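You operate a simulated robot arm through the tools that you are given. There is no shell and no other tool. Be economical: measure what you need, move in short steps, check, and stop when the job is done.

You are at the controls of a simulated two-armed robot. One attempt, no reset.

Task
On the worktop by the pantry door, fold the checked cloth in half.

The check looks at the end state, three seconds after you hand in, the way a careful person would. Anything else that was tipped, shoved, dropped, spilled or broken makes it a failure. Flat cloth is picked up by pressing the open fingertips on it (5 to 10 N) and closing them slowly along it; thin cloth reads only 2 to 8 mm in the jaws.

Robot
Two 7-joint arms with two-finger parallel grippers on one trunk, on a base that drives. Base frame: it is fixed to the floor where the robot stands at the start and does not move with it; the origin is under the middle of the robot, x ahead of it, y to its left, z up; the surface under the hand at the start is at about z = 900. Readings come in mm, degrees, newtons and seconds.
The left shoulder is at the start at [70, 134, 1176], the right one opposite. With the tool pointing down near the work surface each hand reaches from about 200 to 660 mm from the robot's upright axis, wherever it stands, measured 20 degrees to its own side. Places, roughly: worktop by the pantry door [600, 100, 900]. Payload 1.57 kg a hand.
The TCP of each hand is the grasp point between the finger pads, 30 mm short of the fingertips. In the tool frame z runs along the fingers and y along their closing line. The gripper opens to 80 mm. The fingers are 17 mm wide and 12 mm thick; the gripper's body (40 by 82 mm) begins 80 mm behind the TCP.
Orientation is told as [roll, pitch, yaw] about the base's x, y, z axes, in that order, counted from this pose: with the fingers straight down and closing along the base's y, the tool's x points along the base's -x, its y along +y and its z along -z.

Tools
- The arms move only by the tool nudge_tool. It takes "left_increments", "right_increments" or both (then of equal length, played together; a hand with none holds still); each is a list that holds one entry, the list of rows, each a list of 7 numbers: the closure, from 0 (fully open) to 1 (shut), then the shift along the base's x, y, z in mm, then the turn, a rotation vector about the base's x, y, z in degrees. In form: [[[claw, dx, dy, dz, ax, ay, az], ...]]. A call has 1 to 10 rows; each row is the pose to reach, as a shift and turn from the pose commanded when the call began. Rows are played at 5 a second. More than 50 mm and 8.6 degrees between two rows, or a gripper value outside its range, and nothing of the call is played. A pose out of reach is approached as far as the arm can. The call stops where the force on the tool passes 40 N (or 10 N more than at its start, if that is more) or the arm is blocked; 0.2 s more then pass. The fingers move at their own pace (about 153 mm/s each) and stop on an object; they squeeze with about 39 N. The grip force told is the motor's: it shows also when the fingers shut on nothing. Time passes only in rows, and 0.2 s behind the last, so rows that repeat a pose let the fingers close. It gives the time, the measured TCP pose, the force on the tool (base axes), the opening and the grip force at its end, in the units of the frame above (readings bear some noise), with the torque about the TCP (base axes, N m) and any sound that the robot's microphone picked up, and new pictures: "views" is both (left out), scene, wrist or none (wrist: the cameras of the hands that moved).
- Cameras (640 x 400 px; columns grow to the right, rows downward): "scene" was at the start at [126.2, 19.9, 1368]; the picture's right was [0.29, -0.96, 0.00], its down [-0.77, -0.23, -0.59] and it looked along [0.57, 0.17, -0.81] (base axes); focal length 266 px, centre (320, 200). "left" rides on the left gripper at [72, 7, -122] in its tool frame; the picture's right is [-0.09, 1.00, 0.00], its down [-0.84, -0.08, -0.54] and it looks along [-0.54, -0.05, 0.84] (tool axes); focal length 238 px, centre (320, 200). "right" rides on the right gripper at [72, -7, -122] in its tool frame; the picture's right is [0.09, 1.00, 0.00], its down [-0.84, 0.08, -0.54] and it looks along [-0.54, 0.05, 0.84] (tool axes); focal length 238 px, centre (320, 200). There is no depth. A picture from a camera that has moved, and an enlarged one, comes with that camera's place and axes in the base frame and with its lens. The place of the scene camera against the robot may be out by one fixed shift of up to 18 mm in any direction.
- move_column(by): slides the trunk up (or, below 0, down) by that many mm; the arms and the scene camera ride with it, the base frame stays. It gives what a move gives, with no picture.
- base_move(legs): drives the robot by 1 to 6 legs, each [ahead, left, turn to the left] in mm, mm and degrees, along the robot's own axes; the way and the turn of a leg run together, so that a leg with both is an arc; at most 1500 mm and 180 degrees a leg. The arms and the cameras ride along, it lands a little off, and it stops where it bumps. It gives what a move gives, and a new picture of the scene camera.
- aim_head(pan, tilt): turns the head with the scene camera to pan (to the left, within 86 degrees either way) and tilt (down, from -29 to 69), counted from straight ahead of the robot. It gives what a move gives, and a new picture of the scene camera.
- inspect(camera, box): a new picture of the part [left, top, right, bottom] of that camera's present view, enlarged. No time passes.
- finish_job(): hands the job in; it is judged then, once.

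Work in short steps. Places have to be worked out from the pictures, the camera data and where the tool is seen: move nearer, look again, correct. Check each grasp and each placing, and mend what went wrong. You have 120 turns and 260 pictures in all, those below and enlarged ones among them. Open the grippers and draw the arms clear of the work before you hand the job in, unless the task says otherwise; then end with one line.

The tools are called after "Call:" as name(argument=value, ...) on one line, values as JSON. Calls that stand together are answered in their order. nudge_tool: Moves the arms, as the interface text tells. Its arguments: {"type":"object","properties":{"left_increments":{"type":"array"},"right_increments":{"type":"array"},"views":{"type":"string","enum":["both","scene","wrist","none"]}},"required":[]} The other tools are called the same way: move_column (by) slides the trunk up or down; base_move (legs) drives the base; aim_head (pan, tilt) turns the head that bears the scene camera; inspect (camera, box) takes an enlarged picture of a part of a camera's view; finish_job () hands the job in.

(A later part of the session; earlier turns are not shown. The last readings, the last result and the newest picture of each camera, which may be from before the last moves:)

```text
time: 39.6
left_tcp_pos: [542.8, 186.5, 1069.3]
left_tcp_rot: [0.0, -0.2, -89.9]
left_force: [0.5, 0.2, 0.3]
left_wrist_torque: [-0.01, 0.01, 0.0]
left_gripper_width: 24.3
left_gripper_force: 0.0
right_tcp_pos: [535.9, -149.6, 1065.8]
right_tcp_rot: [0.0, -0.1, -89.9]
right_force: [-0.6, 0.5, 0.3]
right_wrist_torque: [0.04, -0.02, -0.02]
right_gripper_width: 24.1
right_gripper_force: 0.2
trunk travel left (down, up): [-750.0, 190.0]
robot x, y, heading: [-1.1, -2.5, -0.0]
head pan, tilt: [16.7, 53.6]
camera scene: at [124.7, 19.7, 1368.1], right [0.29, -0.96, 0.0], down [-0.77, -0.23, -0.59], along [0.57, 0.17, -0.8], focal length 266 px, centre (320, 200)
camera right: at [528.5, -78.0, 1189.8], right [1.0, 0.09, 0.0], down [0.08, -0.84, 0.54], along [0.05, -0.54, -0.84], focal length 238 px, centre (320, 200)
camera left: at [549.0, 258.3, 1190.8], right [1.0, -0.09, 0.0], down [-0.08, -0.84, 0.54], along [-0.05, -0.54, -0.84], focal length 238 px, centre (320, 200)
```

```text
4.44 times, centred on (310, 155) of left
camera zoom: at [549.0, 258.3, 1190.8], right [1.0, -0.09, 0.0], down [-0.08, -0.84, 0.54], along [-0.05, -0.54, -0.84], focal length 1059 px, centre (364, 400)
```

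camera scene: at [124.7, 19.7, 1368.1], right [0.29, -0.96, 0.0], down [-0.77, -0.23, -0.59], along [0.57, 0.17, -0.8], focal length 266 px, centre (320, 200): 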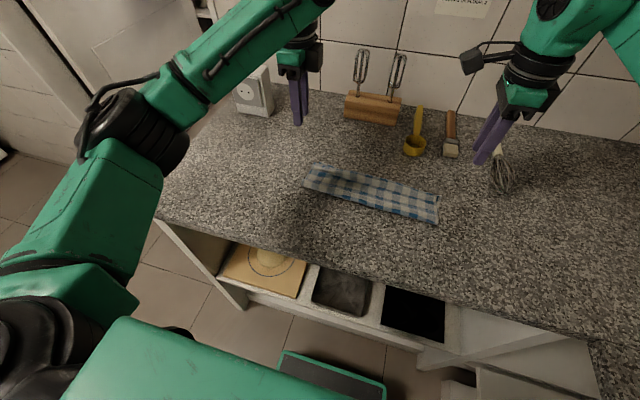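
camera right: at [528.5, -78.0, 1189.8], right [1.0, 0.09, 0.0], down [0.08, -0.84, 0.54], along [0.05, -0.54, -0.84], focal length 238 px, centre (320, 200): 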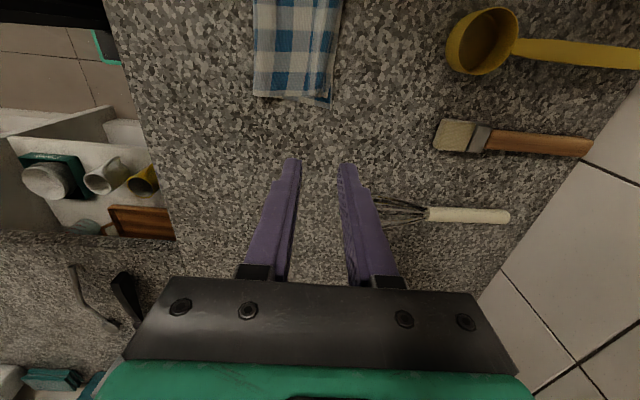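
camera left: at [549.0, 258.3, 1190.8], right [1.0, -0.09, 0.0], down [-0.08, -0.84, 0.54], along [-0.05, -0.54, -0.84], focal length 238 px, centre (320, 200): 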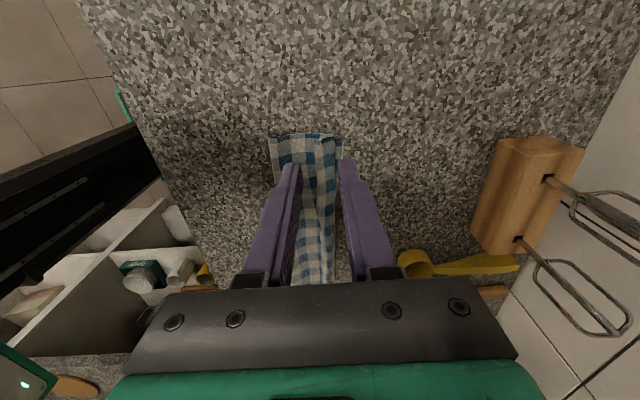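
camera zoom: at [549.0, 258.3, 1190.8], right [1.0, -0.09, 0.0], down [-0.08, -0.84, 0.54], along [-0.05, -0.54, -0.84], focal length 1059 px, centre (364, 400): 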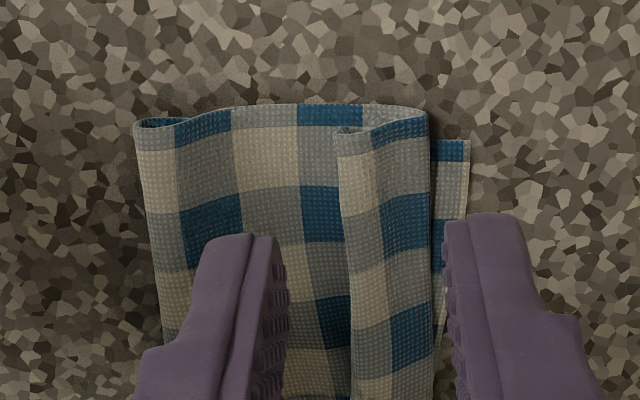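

A ~25 mm lip along the far edge is curled back toward the robot. I'll turn the hands back to yaw 0, open wide, and use the four fingertips as a rake just above the flap to push the lip's free edge forward and over.

Call:
nudge_tool(left_increments=[[[0.4, -3, -5, 0, 0, 0, 8.5], [0.2, -6, -10, 0, 0, 0, 17], [0, -9, -15, 0, 0, 0, 25.5], [0, -12, -20, 0, 0, 0, 34], [0, -15, -25, 0, 0, 0, 42.5], [0, -18, -30, 0, 0, 0, 51], [0, -22, -40, 0, 0, 0, 59.5], [0, -26, -50, 0, 0, 0, 68], [0, -30, -60, 0, 0, 0, 76.5], [0, -34, -70, 0, 0, 0, 85]]], right_increments=[[[0.4, -3, 5, 0, 0, 0, 8.5], [0.2, -6, 10, 0, 0, 0, 17], [0, -9, 15, 0, 0, 0, 25.5], [0, -12, 20, 0, 0, 0, 34], [0, -15, 25, 0, 0, 0, 42.5], [0, -18, 30, 0, 0, 0, 51], [0, -22, 37, 0, 0, 0, 59.5], [0, -26, 44, 0, 0, 0, 68], [0, -30, 51, 0, 0, 0, 76.5], [0, -34, 58, 0, 0, 0, 85]]], views="wrist")

```text
time: 41.8
left_tcp_pos: [511.0, 118.9, 1068.5]
left_tcp_rot: [0.0, 0.0, -4.9]
left_force: [-0.1, 0.1, -0.4]
left_wrist_torque: [-0.02, 0.0, -0.01]
left_gripper_width: 79.9
left_gripper_force: 0.2
right_tcp_pos: [504.4, -90.6, 1065.6]
right_tcp_rot: [0.0, 0.1, -4.8]
right_force: [-0.6, 0.2, -0.4]
right_wrist_torque: [-0.06, -0.01, -0.01]
right_gripper_width: 80.0
right_gripper_force: 0.0
trunk travel left (down, up): [-750.0, 190.0]
robot x, y, heading: [-1.3, -2.2, -0.2]
head pan, tilt: [16.7, 53.6]
camera right: at [431.6, -91.8, 1188.1], right [-0.01, 1.0, 0.0], down [0.84, 0.01, 0.54], along [0.54, 0.01, -0.84], focal length 238 px, centre (320, 200)
camera left: at [439.4, 130.6, 1189.8], right [0.18, 0.98, 0.0], down [0.83, -0.15, 0.54], along [0.53, -0.1, -0.84], focal length 238 px, centre (320, 200)
```

right: 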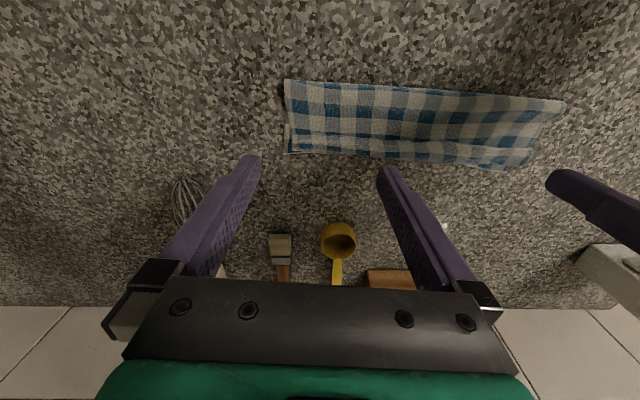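
left: 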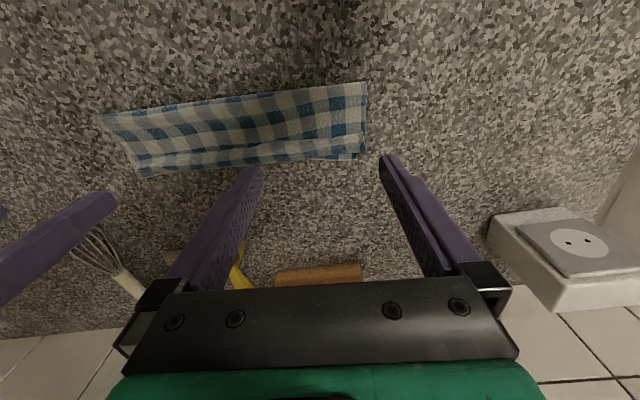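

Let me zoom in to measure the lip and edges from here.

Call:
inspect(camera="right", box=[270, 60, 590, 200])

Call:
inspect(camera="left", box=[90, 60, 410, 200])

```text
2.00 times, centred on (430, 130) of right
camera zoom: at [431.6, -91.8, 1188.1], right [-0.01, 1.0, 0.0], down [0.84, 0.01, 0.54], along [0.54, 0.01, -0.84], focal length 477 px, centre (100, 340)
```

zoom: 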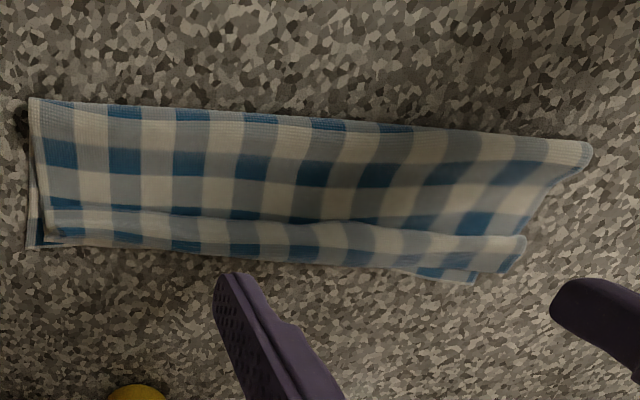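

```text
2.00 times, centred on (250, 130) of left
camera zoom: at [439.4, 130.6, 1189.8], right [0.18, 0.98, 0.0], down [0.83, -0.15, 0.54], along [0.53, -0.1, -0.84], focal length 477 px, centre (460, 340)
```

zoom: 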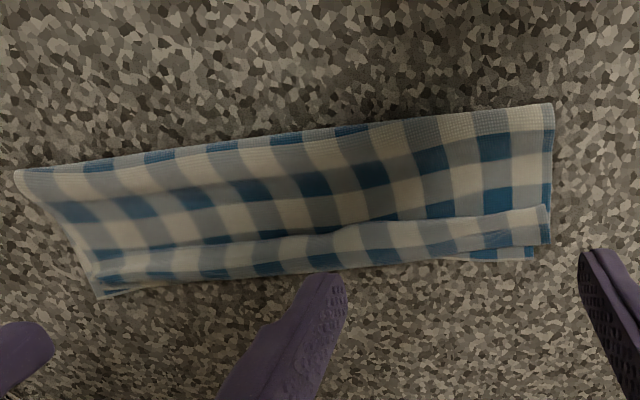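

Lip free edge runs x≈534 (left) to 521 (right); bend at 557/543. I lower the open fingers right behind the lip edge to about 7 mm above the surface.

Call:
nudge_tool(left_increments=[[[0, 0, -5, -30, 0, 0, 2.4], [0, 0, -10, -60, 0, 0, 2.4], [0, 0, -14, -90, 0, 0, 2.4], [0, 0, -14, -115, 0, 0, 2.4], [0, 0, -14, -126, 0, 0, 2.4], [0, 0, -14, -131, 0, 0, 2.4], [0, 0, -14, -131, 0, 0, 2.4]]], right_increments=[[[0, 0, 5, -30, 0, 0, 2.4], [0, 0, 10, -60, 0, 0, 2.4], [0, 0, 13, -90, 0, 0, 2.4], [0, 0, 13, -113, 0, 0, 2.4], [0, 0, 13, -123, 0, 0, 2.4], [0, 0, 13, -128, 0, 0, 2.4], [0, 0, 13, -128, 0, 0, 2.4]]], views="wrist")

Call:
inspect(camera="scene", box=[295, 145, 450, 230])

```text
time: 43.4
left_tcp_pos: [510.5, 104.5, 934.5]
left_tcp_rot: [0.0, 0.0, -2.5]
left_force: [0.3, -0.1, -0.5]
left_wrist_torque: [0.02, -0.01, 0.05]
left_gripper_width: 79.9
left_gripper_force: 0.2
right_tcp_pos: [503.3, -79.3, 937.7]
right_tcp_rot: [-0.1, 0.0, -2.6]
right_force: [-0.1, -0.1, 0.3]
right_wrist_torque: [0.02, 0.0, 0.02]
right_gripper_width: 80.0
right_gripper_force: 0.1
trunk travel left (down, up): [-750.0, 190.0]
robot x, y, heading: [-0.3, -0.8, 0.0]
head pan, tilt: [16.7, 53.6]
camera right: at [430.7, -82.2, 1060.2], right [-0.05, 1.0, 0.0], down [0.84, 0.04, 0.54], along [0.54, 0.03, -0.84], focal length 238 px, centre (320, 200)
camera left: at [438.8, 113.0, 1055.8], right [0.14, 0.99, 0.0], down [0.83, -0.11, 0.54], along [0.54, -0.07, -0.84], focal length 238 px, centre (320, 200)
```

right: 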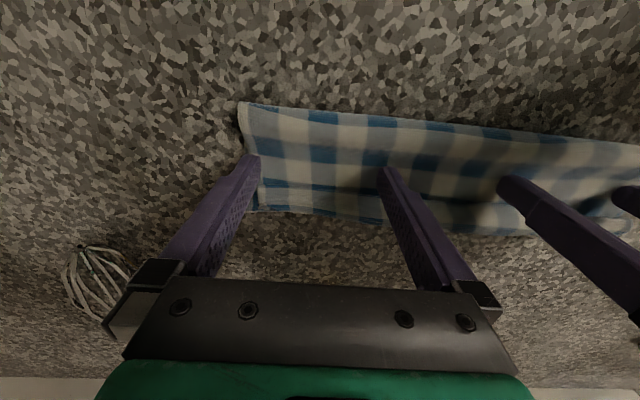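
left: 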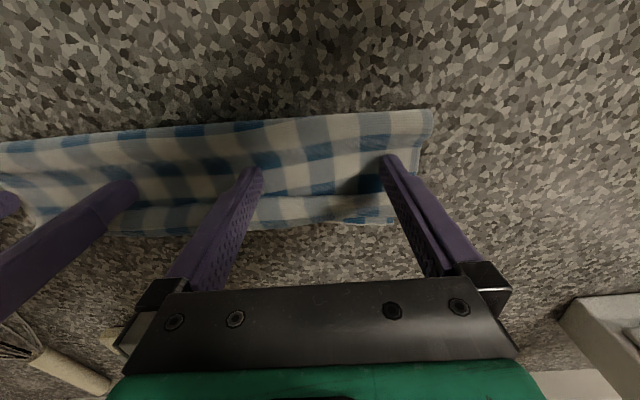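

```text
4.13 times, centred on (372, 188) of scene
camera zoom: at [126.3, 20.0, 1368.0], right [0.29, -0.96, 0.0], down [-0.77, -0.23, -0.59], along [0.57, 0.17, -0.81], focal length 1098 px, centre (103, 252)
```

zoom: 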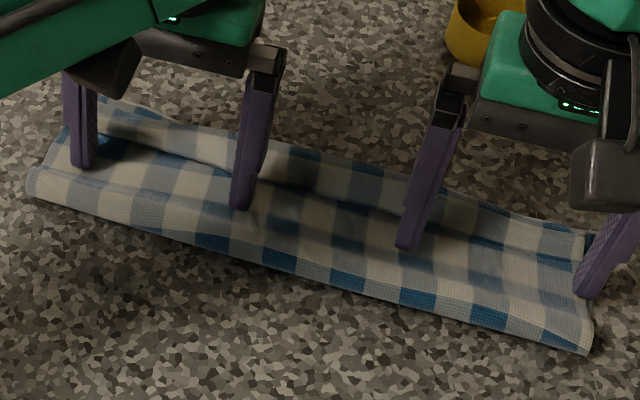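

All four tips are behind the lip's edge. Lower slightly and sweep forward slowly with a gentle rise.

Call:
nudge_tool(left_increments=[[[0, 3, 0, -1, 0, 0, 0], [0, 9, 0, -1, 0, 0, 0], [0, 15, 0, -1, 0, 0, 0], [0, 21, 0, 0, 0, 0, 0], [0, 27, 0, 1, 0, 0, 0], [0, 33, 0, 3, 0, 0, 0], [0, 33, 0, 3, 0, 0, 0]]], right_increments=[[[0, 2, 4, -3, 0, 0, 0], [0, 8, 4, -3, 0, 0, 0], [0, 14, 4, -3, 0, 0, 0], [0, 20, 4, -2, 0, 0, 0], [0, 26, 4, -1, 0, 0, 0], [0, 32, 4, 1, 0, 0, 0], [0, 32, 4, 1, 0, 0, 0]]], views="wrist")

Call:
inspect(camera="scene", box=[295, 145, 450, 230])

```text
time: 45.0
left_tcp_pos: [543.1, 105.7, 938.4]
left_tcp_rot: [-0.1, 0.0, -2.5]
left_force: [0.3, -0.2, 0.2]
left_wrist_torque: [0.01, 0.01, 0.0]
left_gripper_width: 80.1
left_gripper_force: 0.0
right_tcp_pos: [535.6, -74.1, 938.0]
right_tcp_rot: [-0.1, 0.0, -2.7]
right_force: [-0.1, -0.3, 0.4]
right_wrist_torque: [0.03, -0.02, -0.02]
right_gripper_width: 80.0
right_gripper_force: 0.1
trunk travel left (down, up): [-750.0, 190.0]
robot x, y, heading: [0.2, -0.3, -0.1]
head pan, tilt: [16.7, 53.6]
camera right: at [463.8, -77.8, 1060.4], right [-0.05, 1.0, 0.0], down [0.84, 0.04, 0.54], along [0.54, 0.03, -0.84], focal length 238 px, centre (320, 200)
camera left: at [471.2, 114.7, 1059.2], right [0.14, 0.99, 0.0], down [0.83, -0.11, 0.54], along [0.54, -0.07, -0.84], focal length 238 px, centre (320, 200)
```

right: 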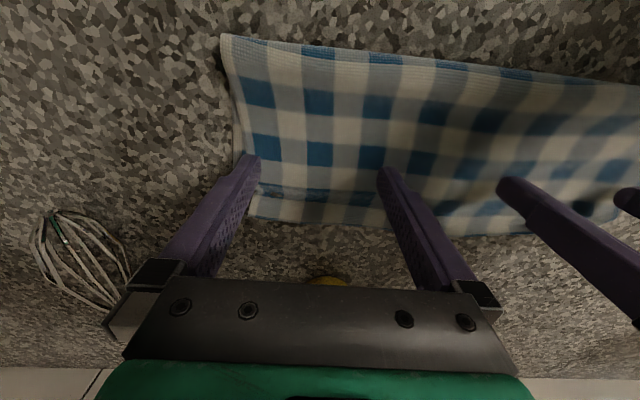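
left: 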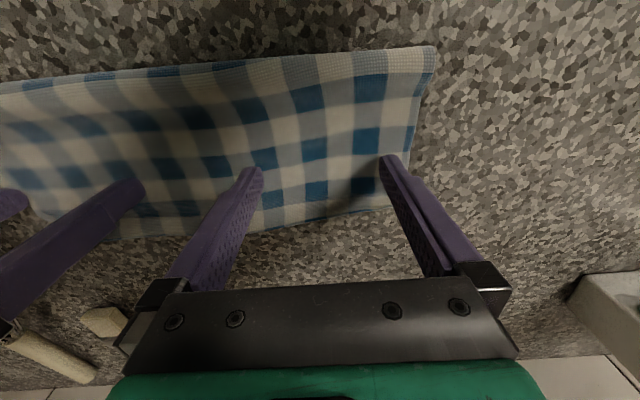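

```text
4.13 times, centred on (372, 188) of scene
camera zoom: at [126.1, 19.9, 1368.0], right [0.29, -0.96, 0.0], down [-0.77, -0.23, -0.59], along [0.57, 0.17, -0.81], focal length 1098 px, centre (103, 252)
```

zoom: 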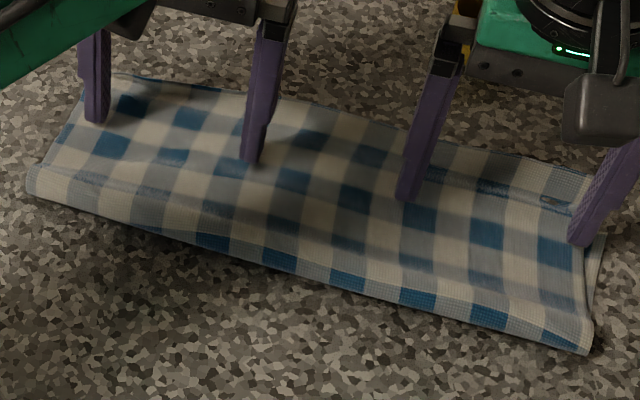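

Working beautifully: the lip is unrolling without moving the fold. Continue another 30 mm with more rise.

Call:
nudge_tool(left_increments=[[[0, 6, 0, 1, 0, 0, 0], [0, 12, 0, 3, 0, 0, 0], [0, 18, 0, 5, 0, 0, 0], [0, 24, 0, 8, 0, 0, 0], [0, 30, 0, 12, 0, 0, 0], [0, 34, 0, 18, 0, 0, 0], [0, 34, 0, 40, 0, 0, 0], [0, 34, 0, 80, 0, 0, 0]]], right_increments=[[[0, 6, 0, 0, 0, 0, 0], [0, 12, 0, 0, 0, 0, 0], [0, 18, 0, 2, 0, 0, 0], [0, 24, 0, 5, 0, 0, 0], [0, 30, 0, 9, 0, 0, 0], [0, 36, 0, 15, 0, 0, 0], [0, 36, 0, 40, 0, 0, 0], [0, 36, 0, 80, 0, 0, 0]]], views="wrist")

Call:
inspect(camera="scene", box=[295, 145, 450, 230])

```text
time: 46.8
left_tcp_pos: [577.2, 103.4, 1021.2]
left_tcp_rot: [0.1, 0.0, -2.5]
left_force: [0.5, -0.1, 0.2]
left_wrist_torque: [0.0, -0.02, -0.03]
left_gripper_width: 79.9
left_gripper_force: 0.1
right_tcp_pos: [569.4, -76.8, 1021.0]
right_tcp_rot: [0.0, -0.1, -2.6]
right_force: [0.4, -0.8, 0.0]
right_wrist_torque: [0.02, 0.0, 0.01]
right_gripper_width: 79.9
right_gripper_force: 0.0
trunk travel left (down, up): [-750.0, 190.0]
robot x, y, heading: [-0.5, 1.6, 0.4]
head pan, tilt: [16.7, 53.6]
camera right: at [497.0, -80.6, 1142.9], right [-0.05, 1.0, 0.0], down [0.84, 0.04, 0.54], along [0.54, 0.03, -0.84], focal length 238 px, centre (320, 200)
camera left: at [504.7, 112.8, 1142.7], right [0.14, 0.99, 0.0], down [0.83, -0.11, 0.54], along [0.54, -0.07, -0.84], focal length 238 px, centre (320, 200)
```

right: 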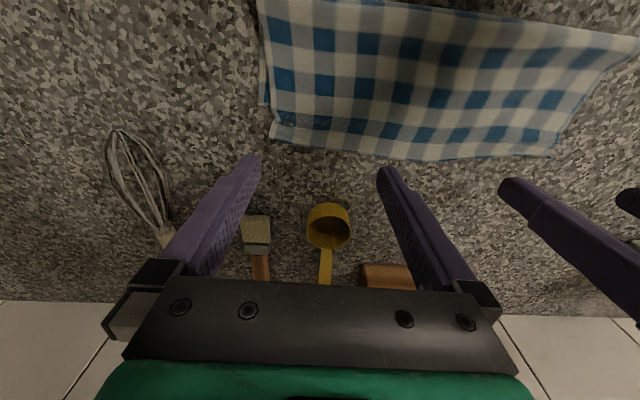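
left: 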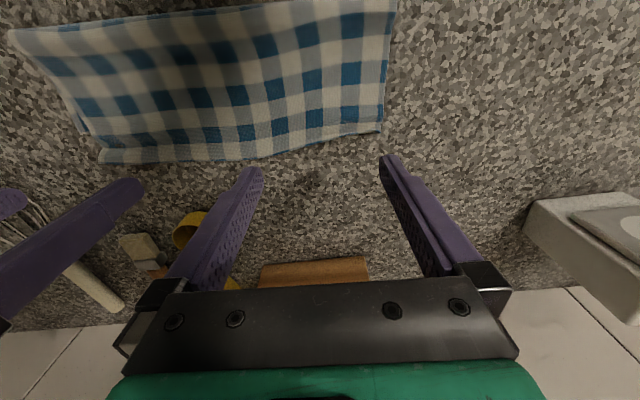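

```text
4.13 times, centred on (372, 188) of scene
camera zoom: at [124.4, 19.6, 1368.1], right [0.29, -0.96, 0.0], down [-0.77, -0.23, -0.59], along [0.57, 0.17, -0.8], focal length 1098 px, centre (103, 252)
```

zoom: 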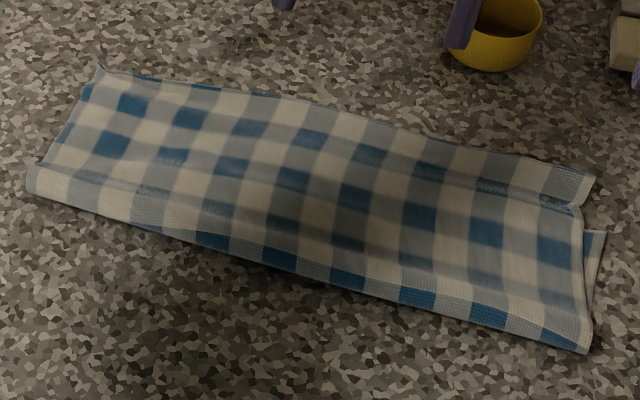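

The lip is fully turned out and flat. The flap now overshoots the bottom edge by about 18 mm (left) and 33 mm (right); I'll press fingertips lightly on the top layer near the fold and draw it back toward the robot so the fold rolls back.

Call:
nudge_tool(left_increments=[[[0, -25, 0, 10, 0, 0, 0], [0, -50, 0, 0, 0, 0, 0], [0, -68, 0, -30, 0, 0, 0], [0, -70, 0, -60, 0, 0, 0], [0, -70, 0, -80, 0, 0, 0], [0, -70, 0, -84, 0, 0, 0], [0, -70, 0, -84, 0, 0, 0]]], right_increments=[[[0, -25, 0, 10, 0, 0, 0], [0, -50, 0, 0, 0, 0, 0], [0, -70, 0, -30, 0, 0, 0], [0, -75, 0, -60, 0, 0, 0], [0, -75, 0, -80, 0, 0, 0], [0, -75, 0, -84, 0, 0, 0], [0, -75, 0, -84, 0, 0, 0]]], views="none")

```text
time: 48.4
left_tcp_pos: [506.7, 104.3, 935.1]
left_tcp_rot: [0.0, -0.1, -2.6]
left_force: [0.3, -0.4, 0.4]
left_wrist_torque: [0.04, -0.02, 0.01]
left_gripper_width: 80.1
left_gripper_force: 0.1
right_tcp_pos: [495.3, -74.8, 932.9]
right_tcp_rot: [0.0, 0.0, -2.7]
right_force: [-0.7, -0.4, 1.1]
right_wrist_torque: [0.02, -0.02, -0.05]
right_gripper_width: 80.0
right_gripper_force: 0.1
trunk travel left (down, up): [-750.0, 190.0]
robot x, y, heading: [4.1, -0.2, -0.2]
head pan, tilt: [16.7, 53.6]
```

Near contact; press a bit more and check the force.

Call:
nudge_tool(left_increments=[[[0, 0, 0, -1.5, 0, 0, 0], [0, 0, 0, -2.5, 0, 0, 0], [0, 0, 0, -2.5, 0, 0, 0]]], right_increments=[[[0, 0, 0, -1, 0, 0, 0], [0, 0, 0, -1.5, 0, 0, 0], [0, 0, 0, -1.5, 0, 0, 0]]], views="none")

```text
time: 49.2
left_tcp_pos: [506.5, 103.6, 931.6]
left_tcp_rot: [0.0, -0.1, -2.5]
left_force: [0.0, 0.2, -0.1]
left_wrist_torque: [0.0, 0.01, -0.02]
left_gripper_width: 79.9
left_gripper_force: 0.1
right_tcp_pos: [494.8, -74.1, 931.3]
right_tcp_rot: [0.0, -0.1, -2.6]
right_force: [0.8, -0.5, 5.4]
right_wrist_torque: [-0.23, 0.01, 0.03]
right_gripper_width: 80.5
right_gripper_force: 0.1
trunk travel left (down, up): [-750.0, 190.0]
robot x, y, heading: [0.1, -0.6, 0.0]
head pan, tilt: [16.7, 53.6]
```

Right touches with 5 N; left down a little more, then drag both slowly toward the robot.

Call:
nudge_tool(left_increments=[[[0, 0, 0, -1.5, 0, 0, 0], [0, 0, 0, -1.8, 0, 0, 0], [0, -3, 0, -1.8, 0, 0, 0], [0, -6, 0, -1.8, 0, 0, 0], [0, -9, 0, -1.8, 0, 0, 0], [0, -12, 0, -1.8, 0, 0, 0], [0, -15, 0, -1.8, 0, 0, 0], [0, -15, 0, -1.8, 0, 0, 0]]], right_increments=[[[0, 0, 0, 0, 0, 0, 0], [0, 0, 0, 0, 0, 0, 0], [0, -4, 0, 0, 0, 0, 0], [0, -8, 0, 0, 0, 0, 0], [0, -12, 0, 0, 0, 0, 0], [0, -16, 0, 0, 0, 0, 0], [0, -20, 0, 0, 0, 0, 0], [0, -20, 0, 0, 0, 0, 0]]], views="wrist")

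Call:
inspect(camera="scene", box=[295, 145, 450, 230])

```text
time: 51.0
left_tcp_pos: [492.3, 104.6, 932.0]
left_tcp_rot: [0.0, 0.0, -2.5]
left_force: [2.6, 0.9, 13.3]
left_wrist_torque: [0.43, -0.12, -0.08]
left_gripper_width: 79.8
left_gripper_force: 0.1
right_tcp_pos: [475.2, -74.4, 932.7]
right_tcp_rot: [0.0, 0.0, -2.7]
right_force: [1.5, -0.9, 1.4]
right_wrist_torque: [-0.03, 0.01, 0.01]
right_gripper_width: 79.8
right_gripper_force: 0.0
trunk travel left (down, up): [-750.0, 190.0]
robot x, y, heading: [2.5, 1.6, 0.0]
head pan, tilt: [16.7, 53.6]
camera right: at [402.7, -77.9, 1055.2], right [-0.05, 1.0, 0.0], down [0.84, 0.04, 0.54], along [0.54, 0.03, -0.84], focal length 238 px, centre (320, 200)
camera left: at [419.7, 112.6, 1053.1], right [0.14, 0.99, 0.0], down [0.83, -0.11, 0.54], along [0.54, -0.07, -0.84], focal length 238 px, centre (320, 200)
```

right: 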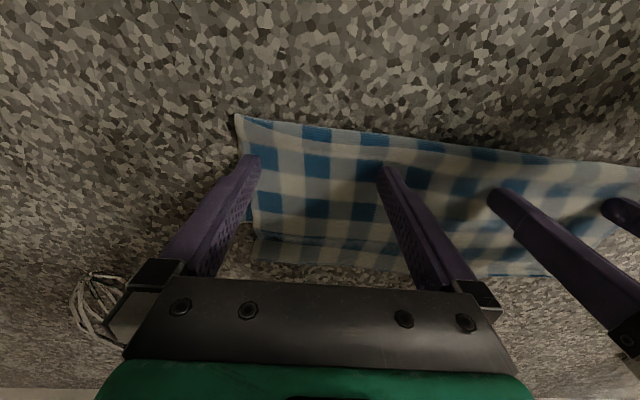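
left: 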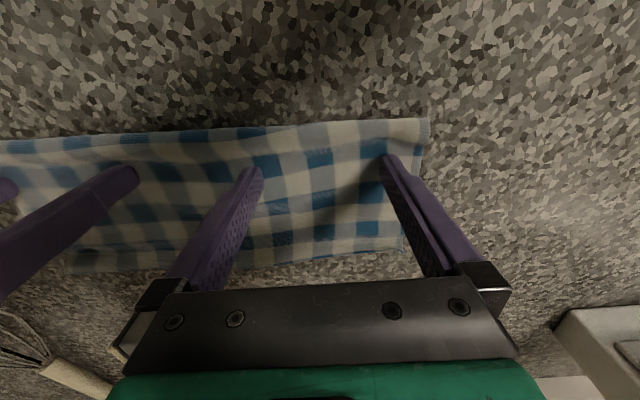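

```text
4.13 times, centred on (372, 188) of scene
camera zoom: at [124.7, 19.6, 1368.2], right [0.29, -0.96, 0.0], down [-0.77, -0.23, -0.59], along [0.57, 0.17, -0.8], focal length 1098 px, centre (103, 252)
```

zoom: 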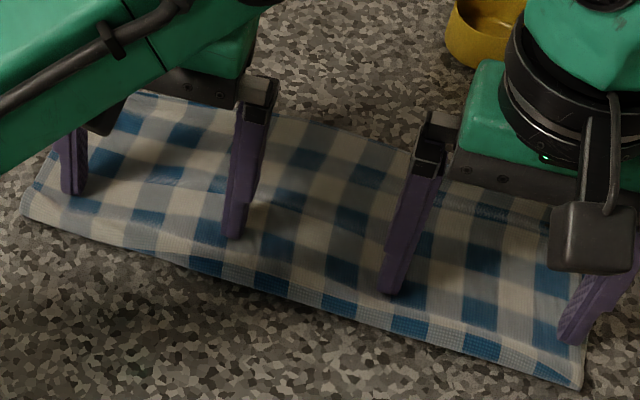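

The top layer and fold did move back. I lift off and measure the edges.

Call:
nudge_tool(left_increments=[[[0, 0, 0, 10, 0, 0, 0], [0, 0, 0, 40, 0, 0, 0], [0, 0, 10, 85, 0, 0, 0], [0, -20, 40, 130, 0, 0, 0], [0, -20, 40, 130, 0, 0, 0]]], right_increments=[[[0, 0, 0, 10, 0, 0, 0], [0, 0, 0, 40, 0, 0, 0], [0, 0, -10, 85, 0, 0, 0], [0, -10, -40, 130, 0, 0, 0], [0, -10, -40, 130, 0, 0, 0]]], views="wrist")

Call:
inspect(camera="scene", box=[295, 145, 450, 230])

Call:
inspect(camera="right", box=[320, 60, 640, 240])

Call:
inspect(camera="left", box=[20, 60, 340, 240])

```text
refused: row 4 steps farther than a row can; nothing moved
```

```text
4.13 times, centred on (372, 188) of scene
camera zoom: at [124.7, 19.6, 1368.2], right [0.29, -0.96, 0.0], down [-0.77, -0.23, -0.59], along [0.57, 0.17, -0.8], focal length 1098 px, centre (103, 252)
```

zoom: 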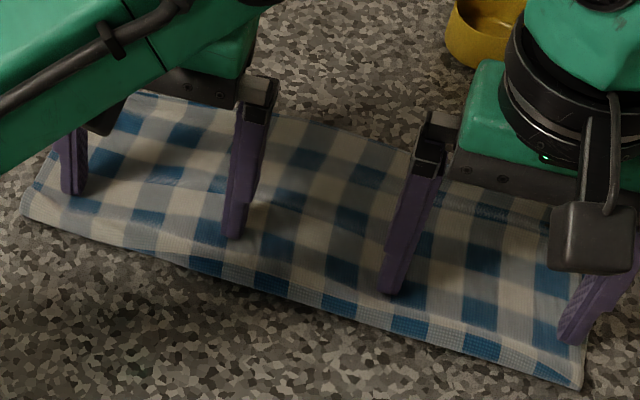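

```text
2.00 times, centred on (480, 150) of right
camera zoom: at [402.7, -77.9, 1055.2], right [-0.05, 1.0, 0.0], down [0.84, 0.04, 0.54], along [0.54, 0.03, -0.84], focal length 477 px, centre (0, 300)
```

zoom: 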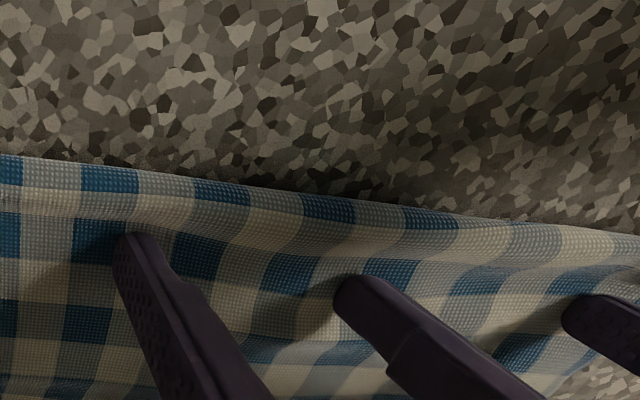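

```text
2.00 times, centred on (180, 150) of left
camera zoom: at [419.7, 112.6, 1053.1], right [0.14, 0.99, 0.0], down [0.83, -0.11, 0.54], along [0.54, -0.07, -0.84], focal length 477 px, centre (600, 300)
```

zoom: 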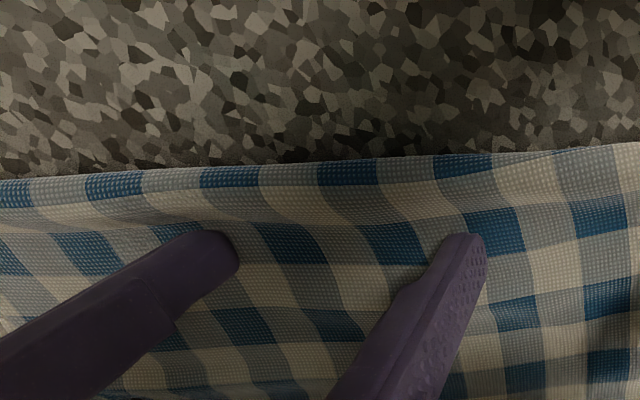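

Splitting the lift into smaller rows.

Call:
nudge_tool(left_increments=[[[0, 0, 0, 10, 0, 0, 0], [0, 0, 0, 45, 0, 0, 0], [0, -5, 10, 85, 0, 0, 0], [0, -15, 25, 115, 0, 0, 0], [0, -20, 40, 130, 0, 0, 0], [0, -20, 40, 130, 0, 0, 0]]], right_increments=[[[0, 0, 0, 10, 0, 0, 0], [0, 0, 0, 45, 0, 0, 0], [0, -5, -10, 85, 0, 0, 0], [0, -8, -25, 115, 0, 0, 0], [0, -10, -40, 130, 0, 0, 0], [0, -10, -40, 130, 0, 0, 0]]], views="wrist")

Call:
inspect(camera="scene", box=[295, 145, 450, 230])

```text
time: 52.4
left_tcp_pos: [472.9, 144.4, 1060.6]
left_tcp_rot: [-0.1, 0.1, -2.6]
left_force: [-0.7, 0.0, -0.1]
left_wrist_torque: [0.0, 0.02, -0.01]
left_gripper_width: 80.3
left_gripper_force: 0.1
right_tcp_pos: [465.5, -112.8, 1061.5]
right_tcp_rot: [0.0, 0.0, -2.6]
right_force: [-0.1, 0.1, -0.5]
right_wrist_torque: [0.0, 0.03, -0.02]
right_gripper_width: 79.9
right_gripper_force: 0.0
trunk travel left (down, up): [-750.0, 190.0]
robot x, y, heading: [-1.5, -2.9, 0.1]
head pan, tilt: [16.7, 53.6]
camera right: at [394.0, -116.3, 1184.5], right [-0.05, 1.0, 0.0], down [0.84, 0.04, 0.54], along [0.54, 0.03, -0.84], focal length 238 px, centre (320, 200)
camera left: at [400.3, 153.4, 1182.4], right [0.14, 0.99, 0.0], down [0.83, -0.11, 0.54], along [0.54, -0.07, -0.84], focal length 238 px, centre (320, 200)
```

right: 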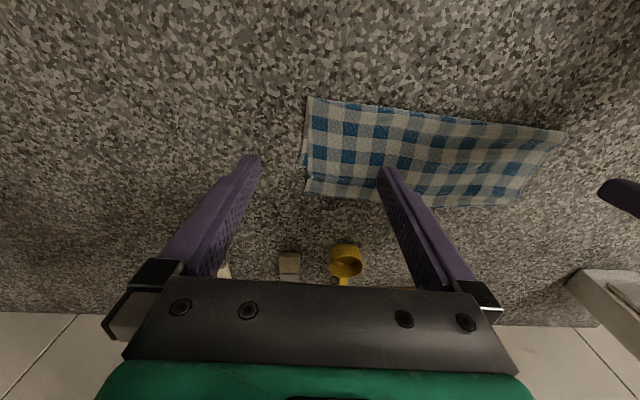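
left: 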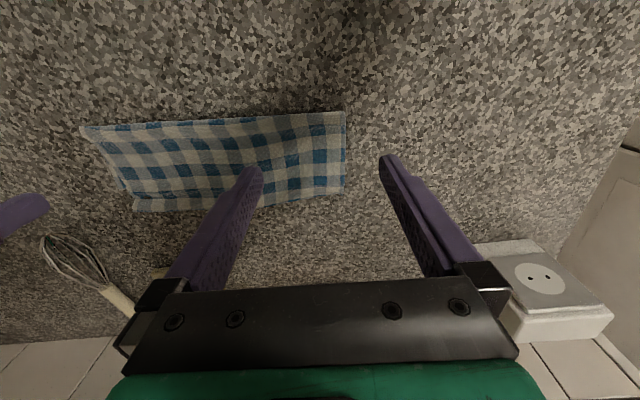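

```text
4.13 times, centred on (372, 188) of scene
camera zoom: at [126.8, 19.8, 1367.9], right [0.29, -0.96, 0.0], down [-0.77, -0.23, -0.59], along [0.57, 0.17, -0.81], focal length 1098 px, centre (103, 252)
```

zoom: 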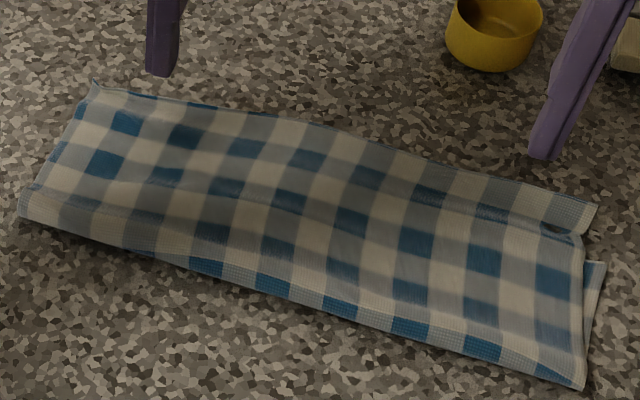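

Both layers moved back together, so the overshoot remains (right: flap edge x≈563 vs bottom 521). Better: press only on the single-layer overhang beyond the bottom edge and push the flap back; trying with the right hand first.

Call:
nudge_tool(right_increments=[[[0, 30, 10, 0, 0, 0, 0], [0, 60, 20, -10, 0, 0, 0], [0, 81, 30, -40, 0, 0, 0], [0, 81, 36, -80, 0, 0, 0], [0, 81, 36, -115, 0, 0, 0], [0, 81, 36, -127, 0, 0, 0], [0, 81, 36, -130, 0, 0, 0], [0, 81, 36, -130, 0, 0, 0]]], views="wrist")

Call:
inspect(camera="left", box=[60, 90, 380, 240])

```text
time: 54.2
left_tcp_pos: [473.0, 145.0, 1061.1]
left_tcp_rot: [-0.1, 0.0, -2.6]
left_force: [0.9, 1.2, -0.5]
left_wrist_torque: [-0.02, 0.02, -0.01]
left_gripper_width: 79.9
left_gripper_force: 0.0
right_tcp_pos: [548.8, -76.8, 931.3]
right_tcp_rot: [0.0, 0.0, -2.6]
right_force: [0.3, -1.5, 2.7]
right_wrist_torque: [-0.09, -0.03, 0.05]
right_gripper_width: 80.1
right_gripper_force: 0.1
trunk travel left (down, up): [-750.0, 190.0]
robot x, y, heading: [3.4, -3.1, 0.2]
head pan, tilt: [16.7, 53.6]
camera right: at [475.5, -80.1, 1053.9], right [-0.05, 1.0, 0.0], down [0.84, 0.04, 0.54], along [0.54, 0.03, -0.84], focal length 238 px, centre (320, 200)
```

right: 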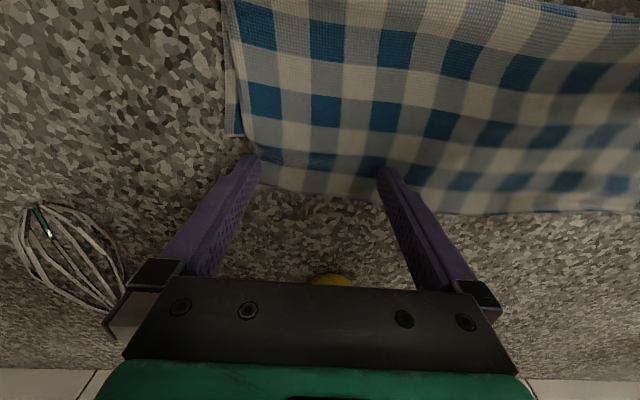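

```text
2.00 times, centred on (220, 165) of left
camera zoom: at [399.6, 153.5, 1182.5], right [0.14, 0.99, 0.0], down [0.83, -0.11, 0.54], along [0.54, -0.07, -0.84], focal length 477 px, centre (520, 270)
```

zoom: 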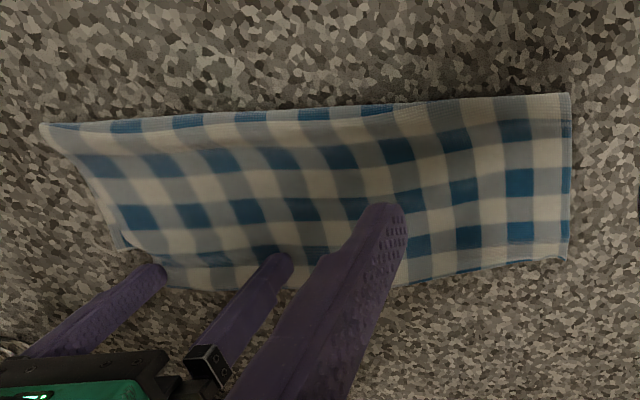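

Contact is on the overhang strip (bottom corner at x≈527, flap edge ≈565). Press slightly more and push back 25 mm.

Call:
nudge_tool(right_increments=[[[0, 0, 0, -0.5, 0, 0, 0], [0, 0, 0, -0.6, 0, 0, 0], [0, -4, 0, -0.6, 0, 0, 0], [0, -8, 0, -0.6, 0, 0, 0], [0, -12, 0, -0.6, 0, 0, 0], [0, -16, 0, -0.6, 0, 0, 0], [0, -20, 0, -0.4, 0, 0, 0], [0, -24, 0, -0.2, 0, 0, 0], [0, -24, 0, -0.2, 0, 0, 0]]], views="wrist")

Call:
inspect(camera="scene", box=[295, 145, 450, 230])

Call:
inspect(camera="left", box=[60, 90, 380, 240])

```text
time: 56.2
left_tcp_pos: [472.4, 144.3, 1062.5]
left_tcp_rot: [0.0, -0.1, -2.6]
left_force: [0.4, 0.2, 0.0]
left_wrist_torque: [0.0, 0.02, -0.02]
left_gripper_width: 79.8
left_gripper_force: 0.1
right_tcp_pos: [523.7, -77.3, 932.4]
right_tcp_rot: [-0.1, 0.0, -2.5]
right_force: [-0.8, -0.1, -0.9]
right_wrist_torque: [-0.01, -0.01, 0.0]
right_gripper_width: 80.1
right_gripper_force: 0.0
trunk travel left (down, up): [-750.0, 190.0]
robot x, y, heading: [-2.6, 3.5, -0.2]
head pan, tilt: [16.7, 53.6]
camera right: at [450.6, -81.2, 1055.1], right [-0.05, 1.0, 0.0], down [0.84, 0.04, 0.54], along [0.54, 0.03, -0.84], focal length 238 px, centre (320, 200)
```

right: 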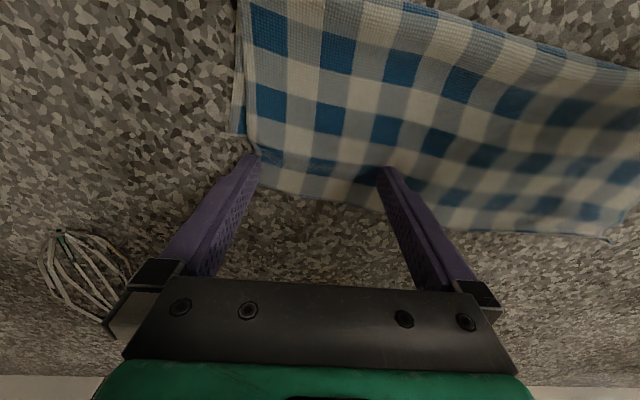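

```text
4.13 times, centred on (372, 188) of scene
camera zoom: at [126.3, 20.0, 1368.0], right [0.29, -0.96, 0.0], down [-0.77, -0.23, -0.59], along [0.57, 0.17, -0.81], focal length 1098 px, centre (103, 252)
```

zoom: 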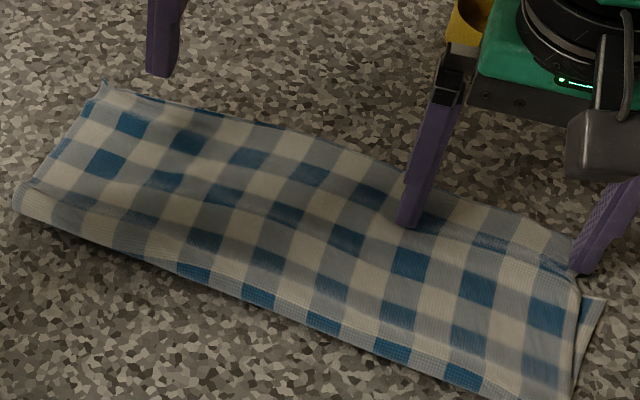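

```text
2.00 times, centred on (220, 165) of left
camera zoom: at [400.0, 153.4, 1182.3], right [0.14, 0.99, 0.0], down [0.83, -0.11, 0.54], along [0.54, -0.07, -0.84], focal length 477 px, centre (520, 270)
```

zoom: 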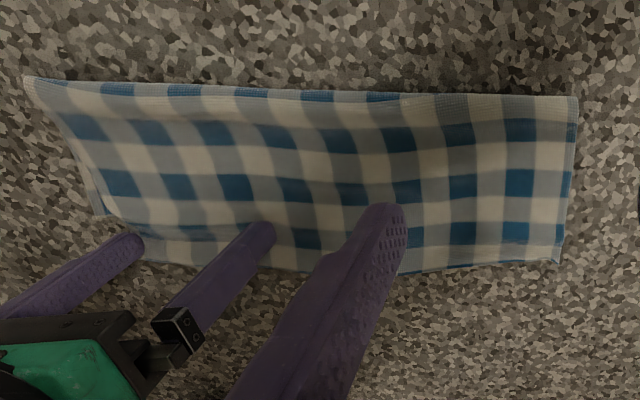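

The layers stick together and the whole cloth slides. Instead I'll pinch the flap's overhanging far edge (single layer, edge already pointing forward), lift it off the bottom layer, carry it back, and lay it down. First lift and look.

Call:
nudge_tool(left_increments=[[[0.2, 0, 0, 0, 0, 0, 0], [0.4, 0, 0, 0, 0, 0, 0], [0.5, 0, 0, 0, 0, 0, 0], [0.5, 0, 0, 0, 0, 0, 0], [0.5, 0, 0, 0, 0, 0, 0], [0.5, 0, 0, 0, 0, 0, 0]]], right_increments=[[[0, 0, 0, 15, 0, 0, 0], [0.2, 0, -10, 50, 0, 0, 0], [0.4, -10, -30, 90, 0, 0, 0], [0.5, -30, -50, 125, 0, 0, 0], [0.5, -55, -70, 130, 0, 0, 0], [0.5, -55, -70, 130, 0, 0, 0]]], views="both")

Call:
inspect(camera="right", box=[300, 60, 620, 240])

Call:
inspect(camera="left", box=[60, 90, 380, 240])

```text
time: 57.6
left_tcp_pos: [471.8, 145.4, 1060.6]
left_tcp_rot: [0.1, 0.2, -2.6]
left_force: [0.2, 0.8, -0.6]
left_wrist_torque: [0.02, -0.01, -0.01]
left_gripper_width: 40.1
left_gripper_force: 0.0
right_tcp_pos: [469.0, -146.9, 1062.4]
right_tcp_rot: [0.1, -0.1, -2.6]
right_force: [-0.2, -0.4, -0.2]
right_wrist_torque: [0.03, 0.04, 0.02]
right_gripper_width: 39.9
right_gripper_force: 0.0
trunk travel left (down, up): [-750.0, 190.0]
robot x, y, heading: [-0.2, 3.8, 0.1]
head pan, tilt: [16.7, 53.6]
camera scene: at [126.9, 20.6, 1367.9], right [0.29, -0.96, 0.0], down [-0.77, -0.23, -0.59], along [0.57, 0.17, -0.81], focal length 266 px, centre (320, 200)
camera right: at [396.8, -149.5, 1183.9], right [-0.05, 1.0, 0.0], down [0.84, 0.04, 0.54], along [0.54, 0.03, -0.84], focal length 238 px, centre (320, 200)
camera left: at [400.5, 154.0, 1182.1], right [0.14, 0.99, 0.0], down [0.83, -0.11, 0.54], along [0.54, -0.07, -0.84], focal length 238 px, centre (320, 200)
```

scene: 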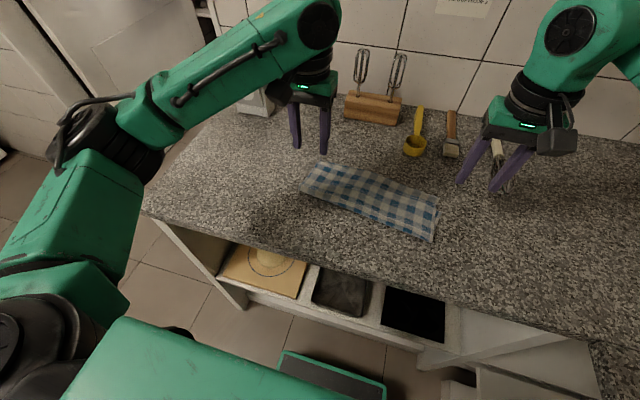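
right: 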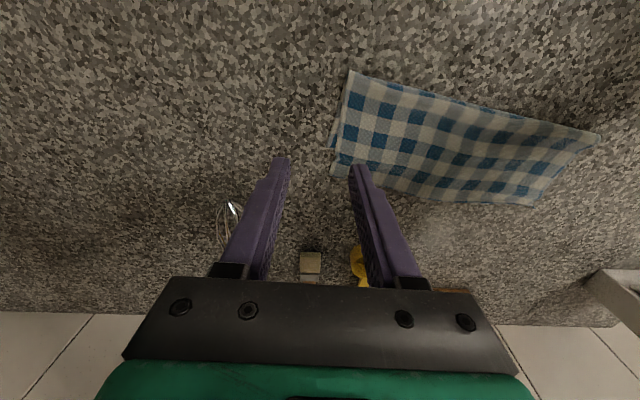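
left: 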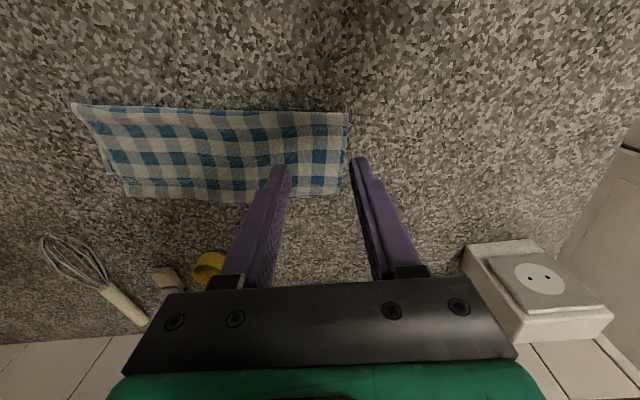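

```text
2.00 times, centred on (460, 150) of right
camera zoom: at [396.8, -149.5, 1183.9], right [-0.05, 1.0, 0.0], down [0.84, 0.04, 0.54], along [0.54, 0.03, -0.84], focal length 477 px, centre (40, 300)
```

zoom: 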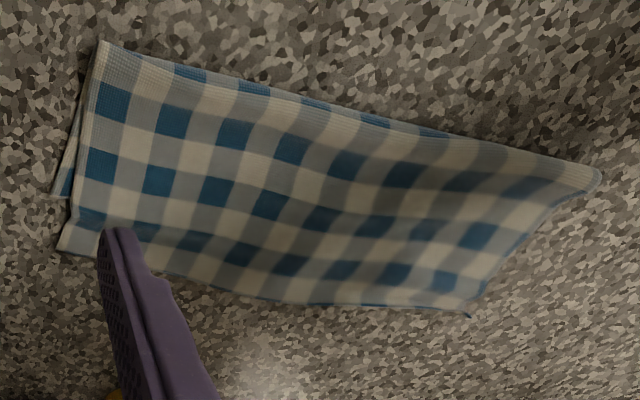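

```text
2.00 times, centred on (220, 165) of left
camera zoom: at [400.5, 154.0, 1182.1], right [0.14, 0.99, 0.0], down [0.83, -0.11, 0.54], along [0.54, -0.07, -0.84], focal length 477 px, centre (520, 270)
```

zoom: 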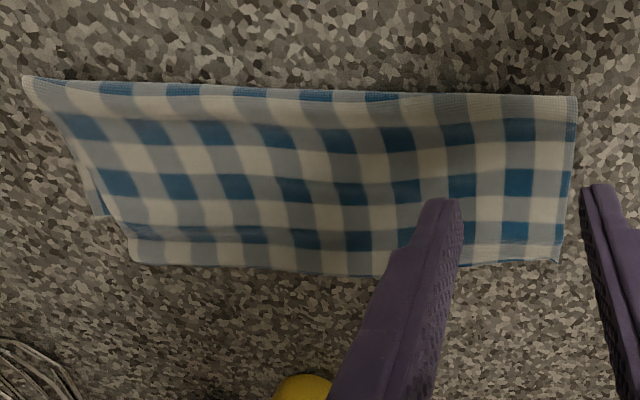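

Now: flap corners (578,158) and (536,-130); bottom far edge about (555,~158)/(501,-135); overhang 23 mm left, 36 mm right. Move above the overhang near both corners, half open, yawed to match the cloth.

Call:
nudge_tool(left_increments=[[[0.5, 25, -5, -10, 0, 0, -3], [0.5, 50, -10, -30, 0, 0, -6], [0.5, 75, -14, -55, 0, 0, -6], [0.5, 90, -17, -80, 0, 0, -6], [0.5, 90, -17, -110, 0, 0, -6], [0.5, 90, -17, -122, 0, 0, -6], [0.5, 90, -17, -122, 0, 0, -6]]], right_increments=[[[0.5, 15, 12, -10, 0, 0, -3], [0.5, 30, 24, -30, 0, 0, -6], [0.5, 45, 36, -55, 0, 0, -6], [0.5, 59, 47, -80, 0, 0, -6], [0.5, 59, 47, -112, 0, 0, -6], [0.5, 59, 47, -124, 0, 0, -6], [0.5, 59, 47, -124, 0, 0, -6]]], views="wrist")

```text
time: 59.2
left_tcp_pos: [561.4, 126.6, 938.3]
left_tcp_rot: [0.0, 0.0, -8.7]
left_force: [-0.7, 0.7, 0.2]
left_wrist_torque: [0.0, 0.01, 0.01]
left_gripper_width: 40.2
left_gripper_force: 0.0
right_tcp_pos: [525.5, -100.5, 937.3]
right_tcp_rot: [0.1, 0.0, -8.5]
right_force: [0.0, 0.3, 0.7]
right_wrist_torque: [0.0, 0.04, 0.0]
right_gripper_width: 40.0
right_gripper_force: 0.0
trunk travel left (down, up): [-750.0, 190.0]
robot x, y, heading: [1.1, 1.1, -0.1]
head pan, tilt: [16.7, 53.6]
camera right: at [454.1, -96.9, 1059.9], right [0.06, 1.0, 0.0], down [0.84, -0.05, 0.54], along [0.54, -0.03, -0.84], focal length 238 px, centre (320, 200)
camera left: at [490.9, 142.4, 1060.6], right [0.24, 0.97, 0.0], down [0.82, -0.2, 0.54], along [0.53, -0.13, -0.84], focal length 238 px, centre (320, 200)
```

right: 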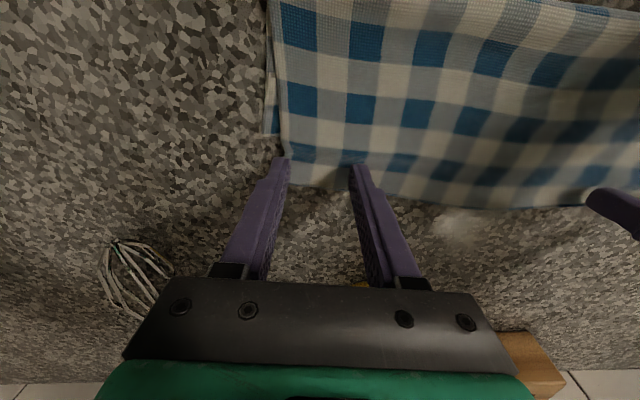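
left: 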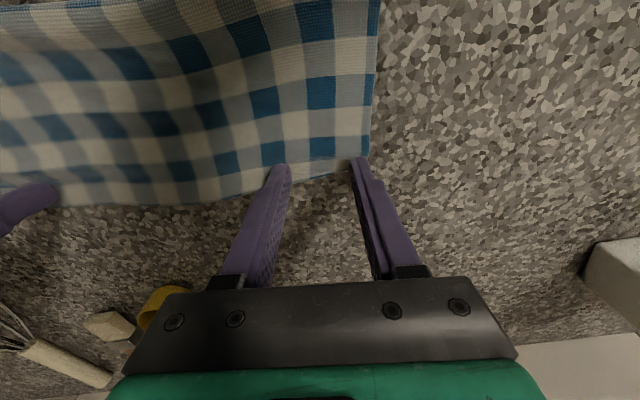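

Left needs to be ~8 mm further back and both slightly inward. Adjust and touch down.

Call:
nudge_tool(left_increments=[[[0.5, -8, -4, 0, 0, 0, 0], [0.5, -8, -4, -5, 0, 0, 0], [0.5, -8, -4, -7, 0, 0, 0], [0.5, -8, -4, -7, 0, 0, 0]]], right_increments=[[[0.5, 0, 4, 0, 0, 0, 0], [0.5, 0, 4, -4, 0, 0, 0], [0.5, 0, 4, -6, 0, 0, 0], [0.5, 0, 4, -6, 0, 0, 0]]], views="wrist")

```text
time: 60.2
left_tcp_pos: [555.7, 122.0, 931.7]
left_tcp_rot: [0.0, -0.2, -8.6]
left_force: [0.4, 0.6, 6.3]
left_wrist_torque: [0.17, -0.01, 0.0]
left_gripper_width: 40.2
left_gripper_force: 0.3
right_tcp_pos: [526.7, -97.0, 932.6]
right_tcp_rot: [0.0, 0.1, -8.6]
right_force: [0.0, 0.4, 0.2]
right_wrist_torque: [0.01, 0.02, -0.05]
right_gripper_width: 40.0
right_gripper_force: 0.1
trunk travel left (down, up): [-750.0, 190.0]
robot x, y, heading: [-0.6, 2.5, 0.0]
head pan, tilt: [16.7, 53.6]
camera right: at [454.5, -92.7, 1055.2], right [0.06, 1.0, 0.0], down [0.84, -0.05, 0.54], along [0.54, -0.03, -0.84], focal length 238 px, centre (320, 200)
camera left: at [483.5, 139.2, 1053.5], right [0.24, 0.97, 0.0], down [0.82, -0.2, 0.54], along [0.53, -0.13, -0.84], focal length 238 px, centre (320, 200)
```

right: 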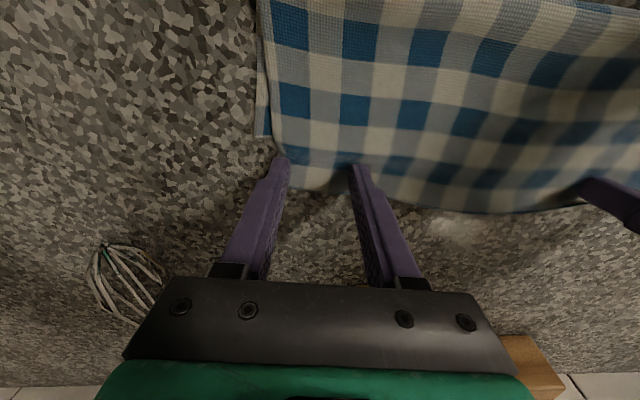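
left: 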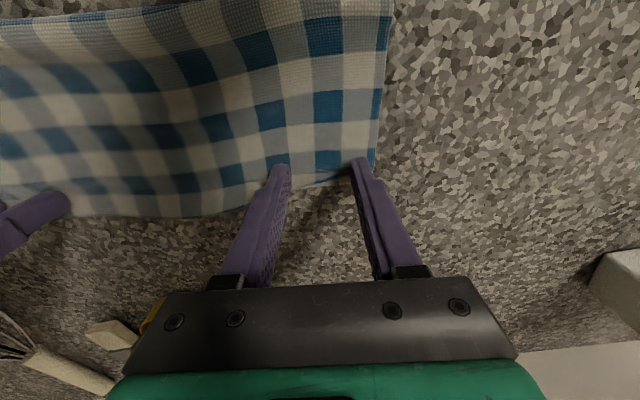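

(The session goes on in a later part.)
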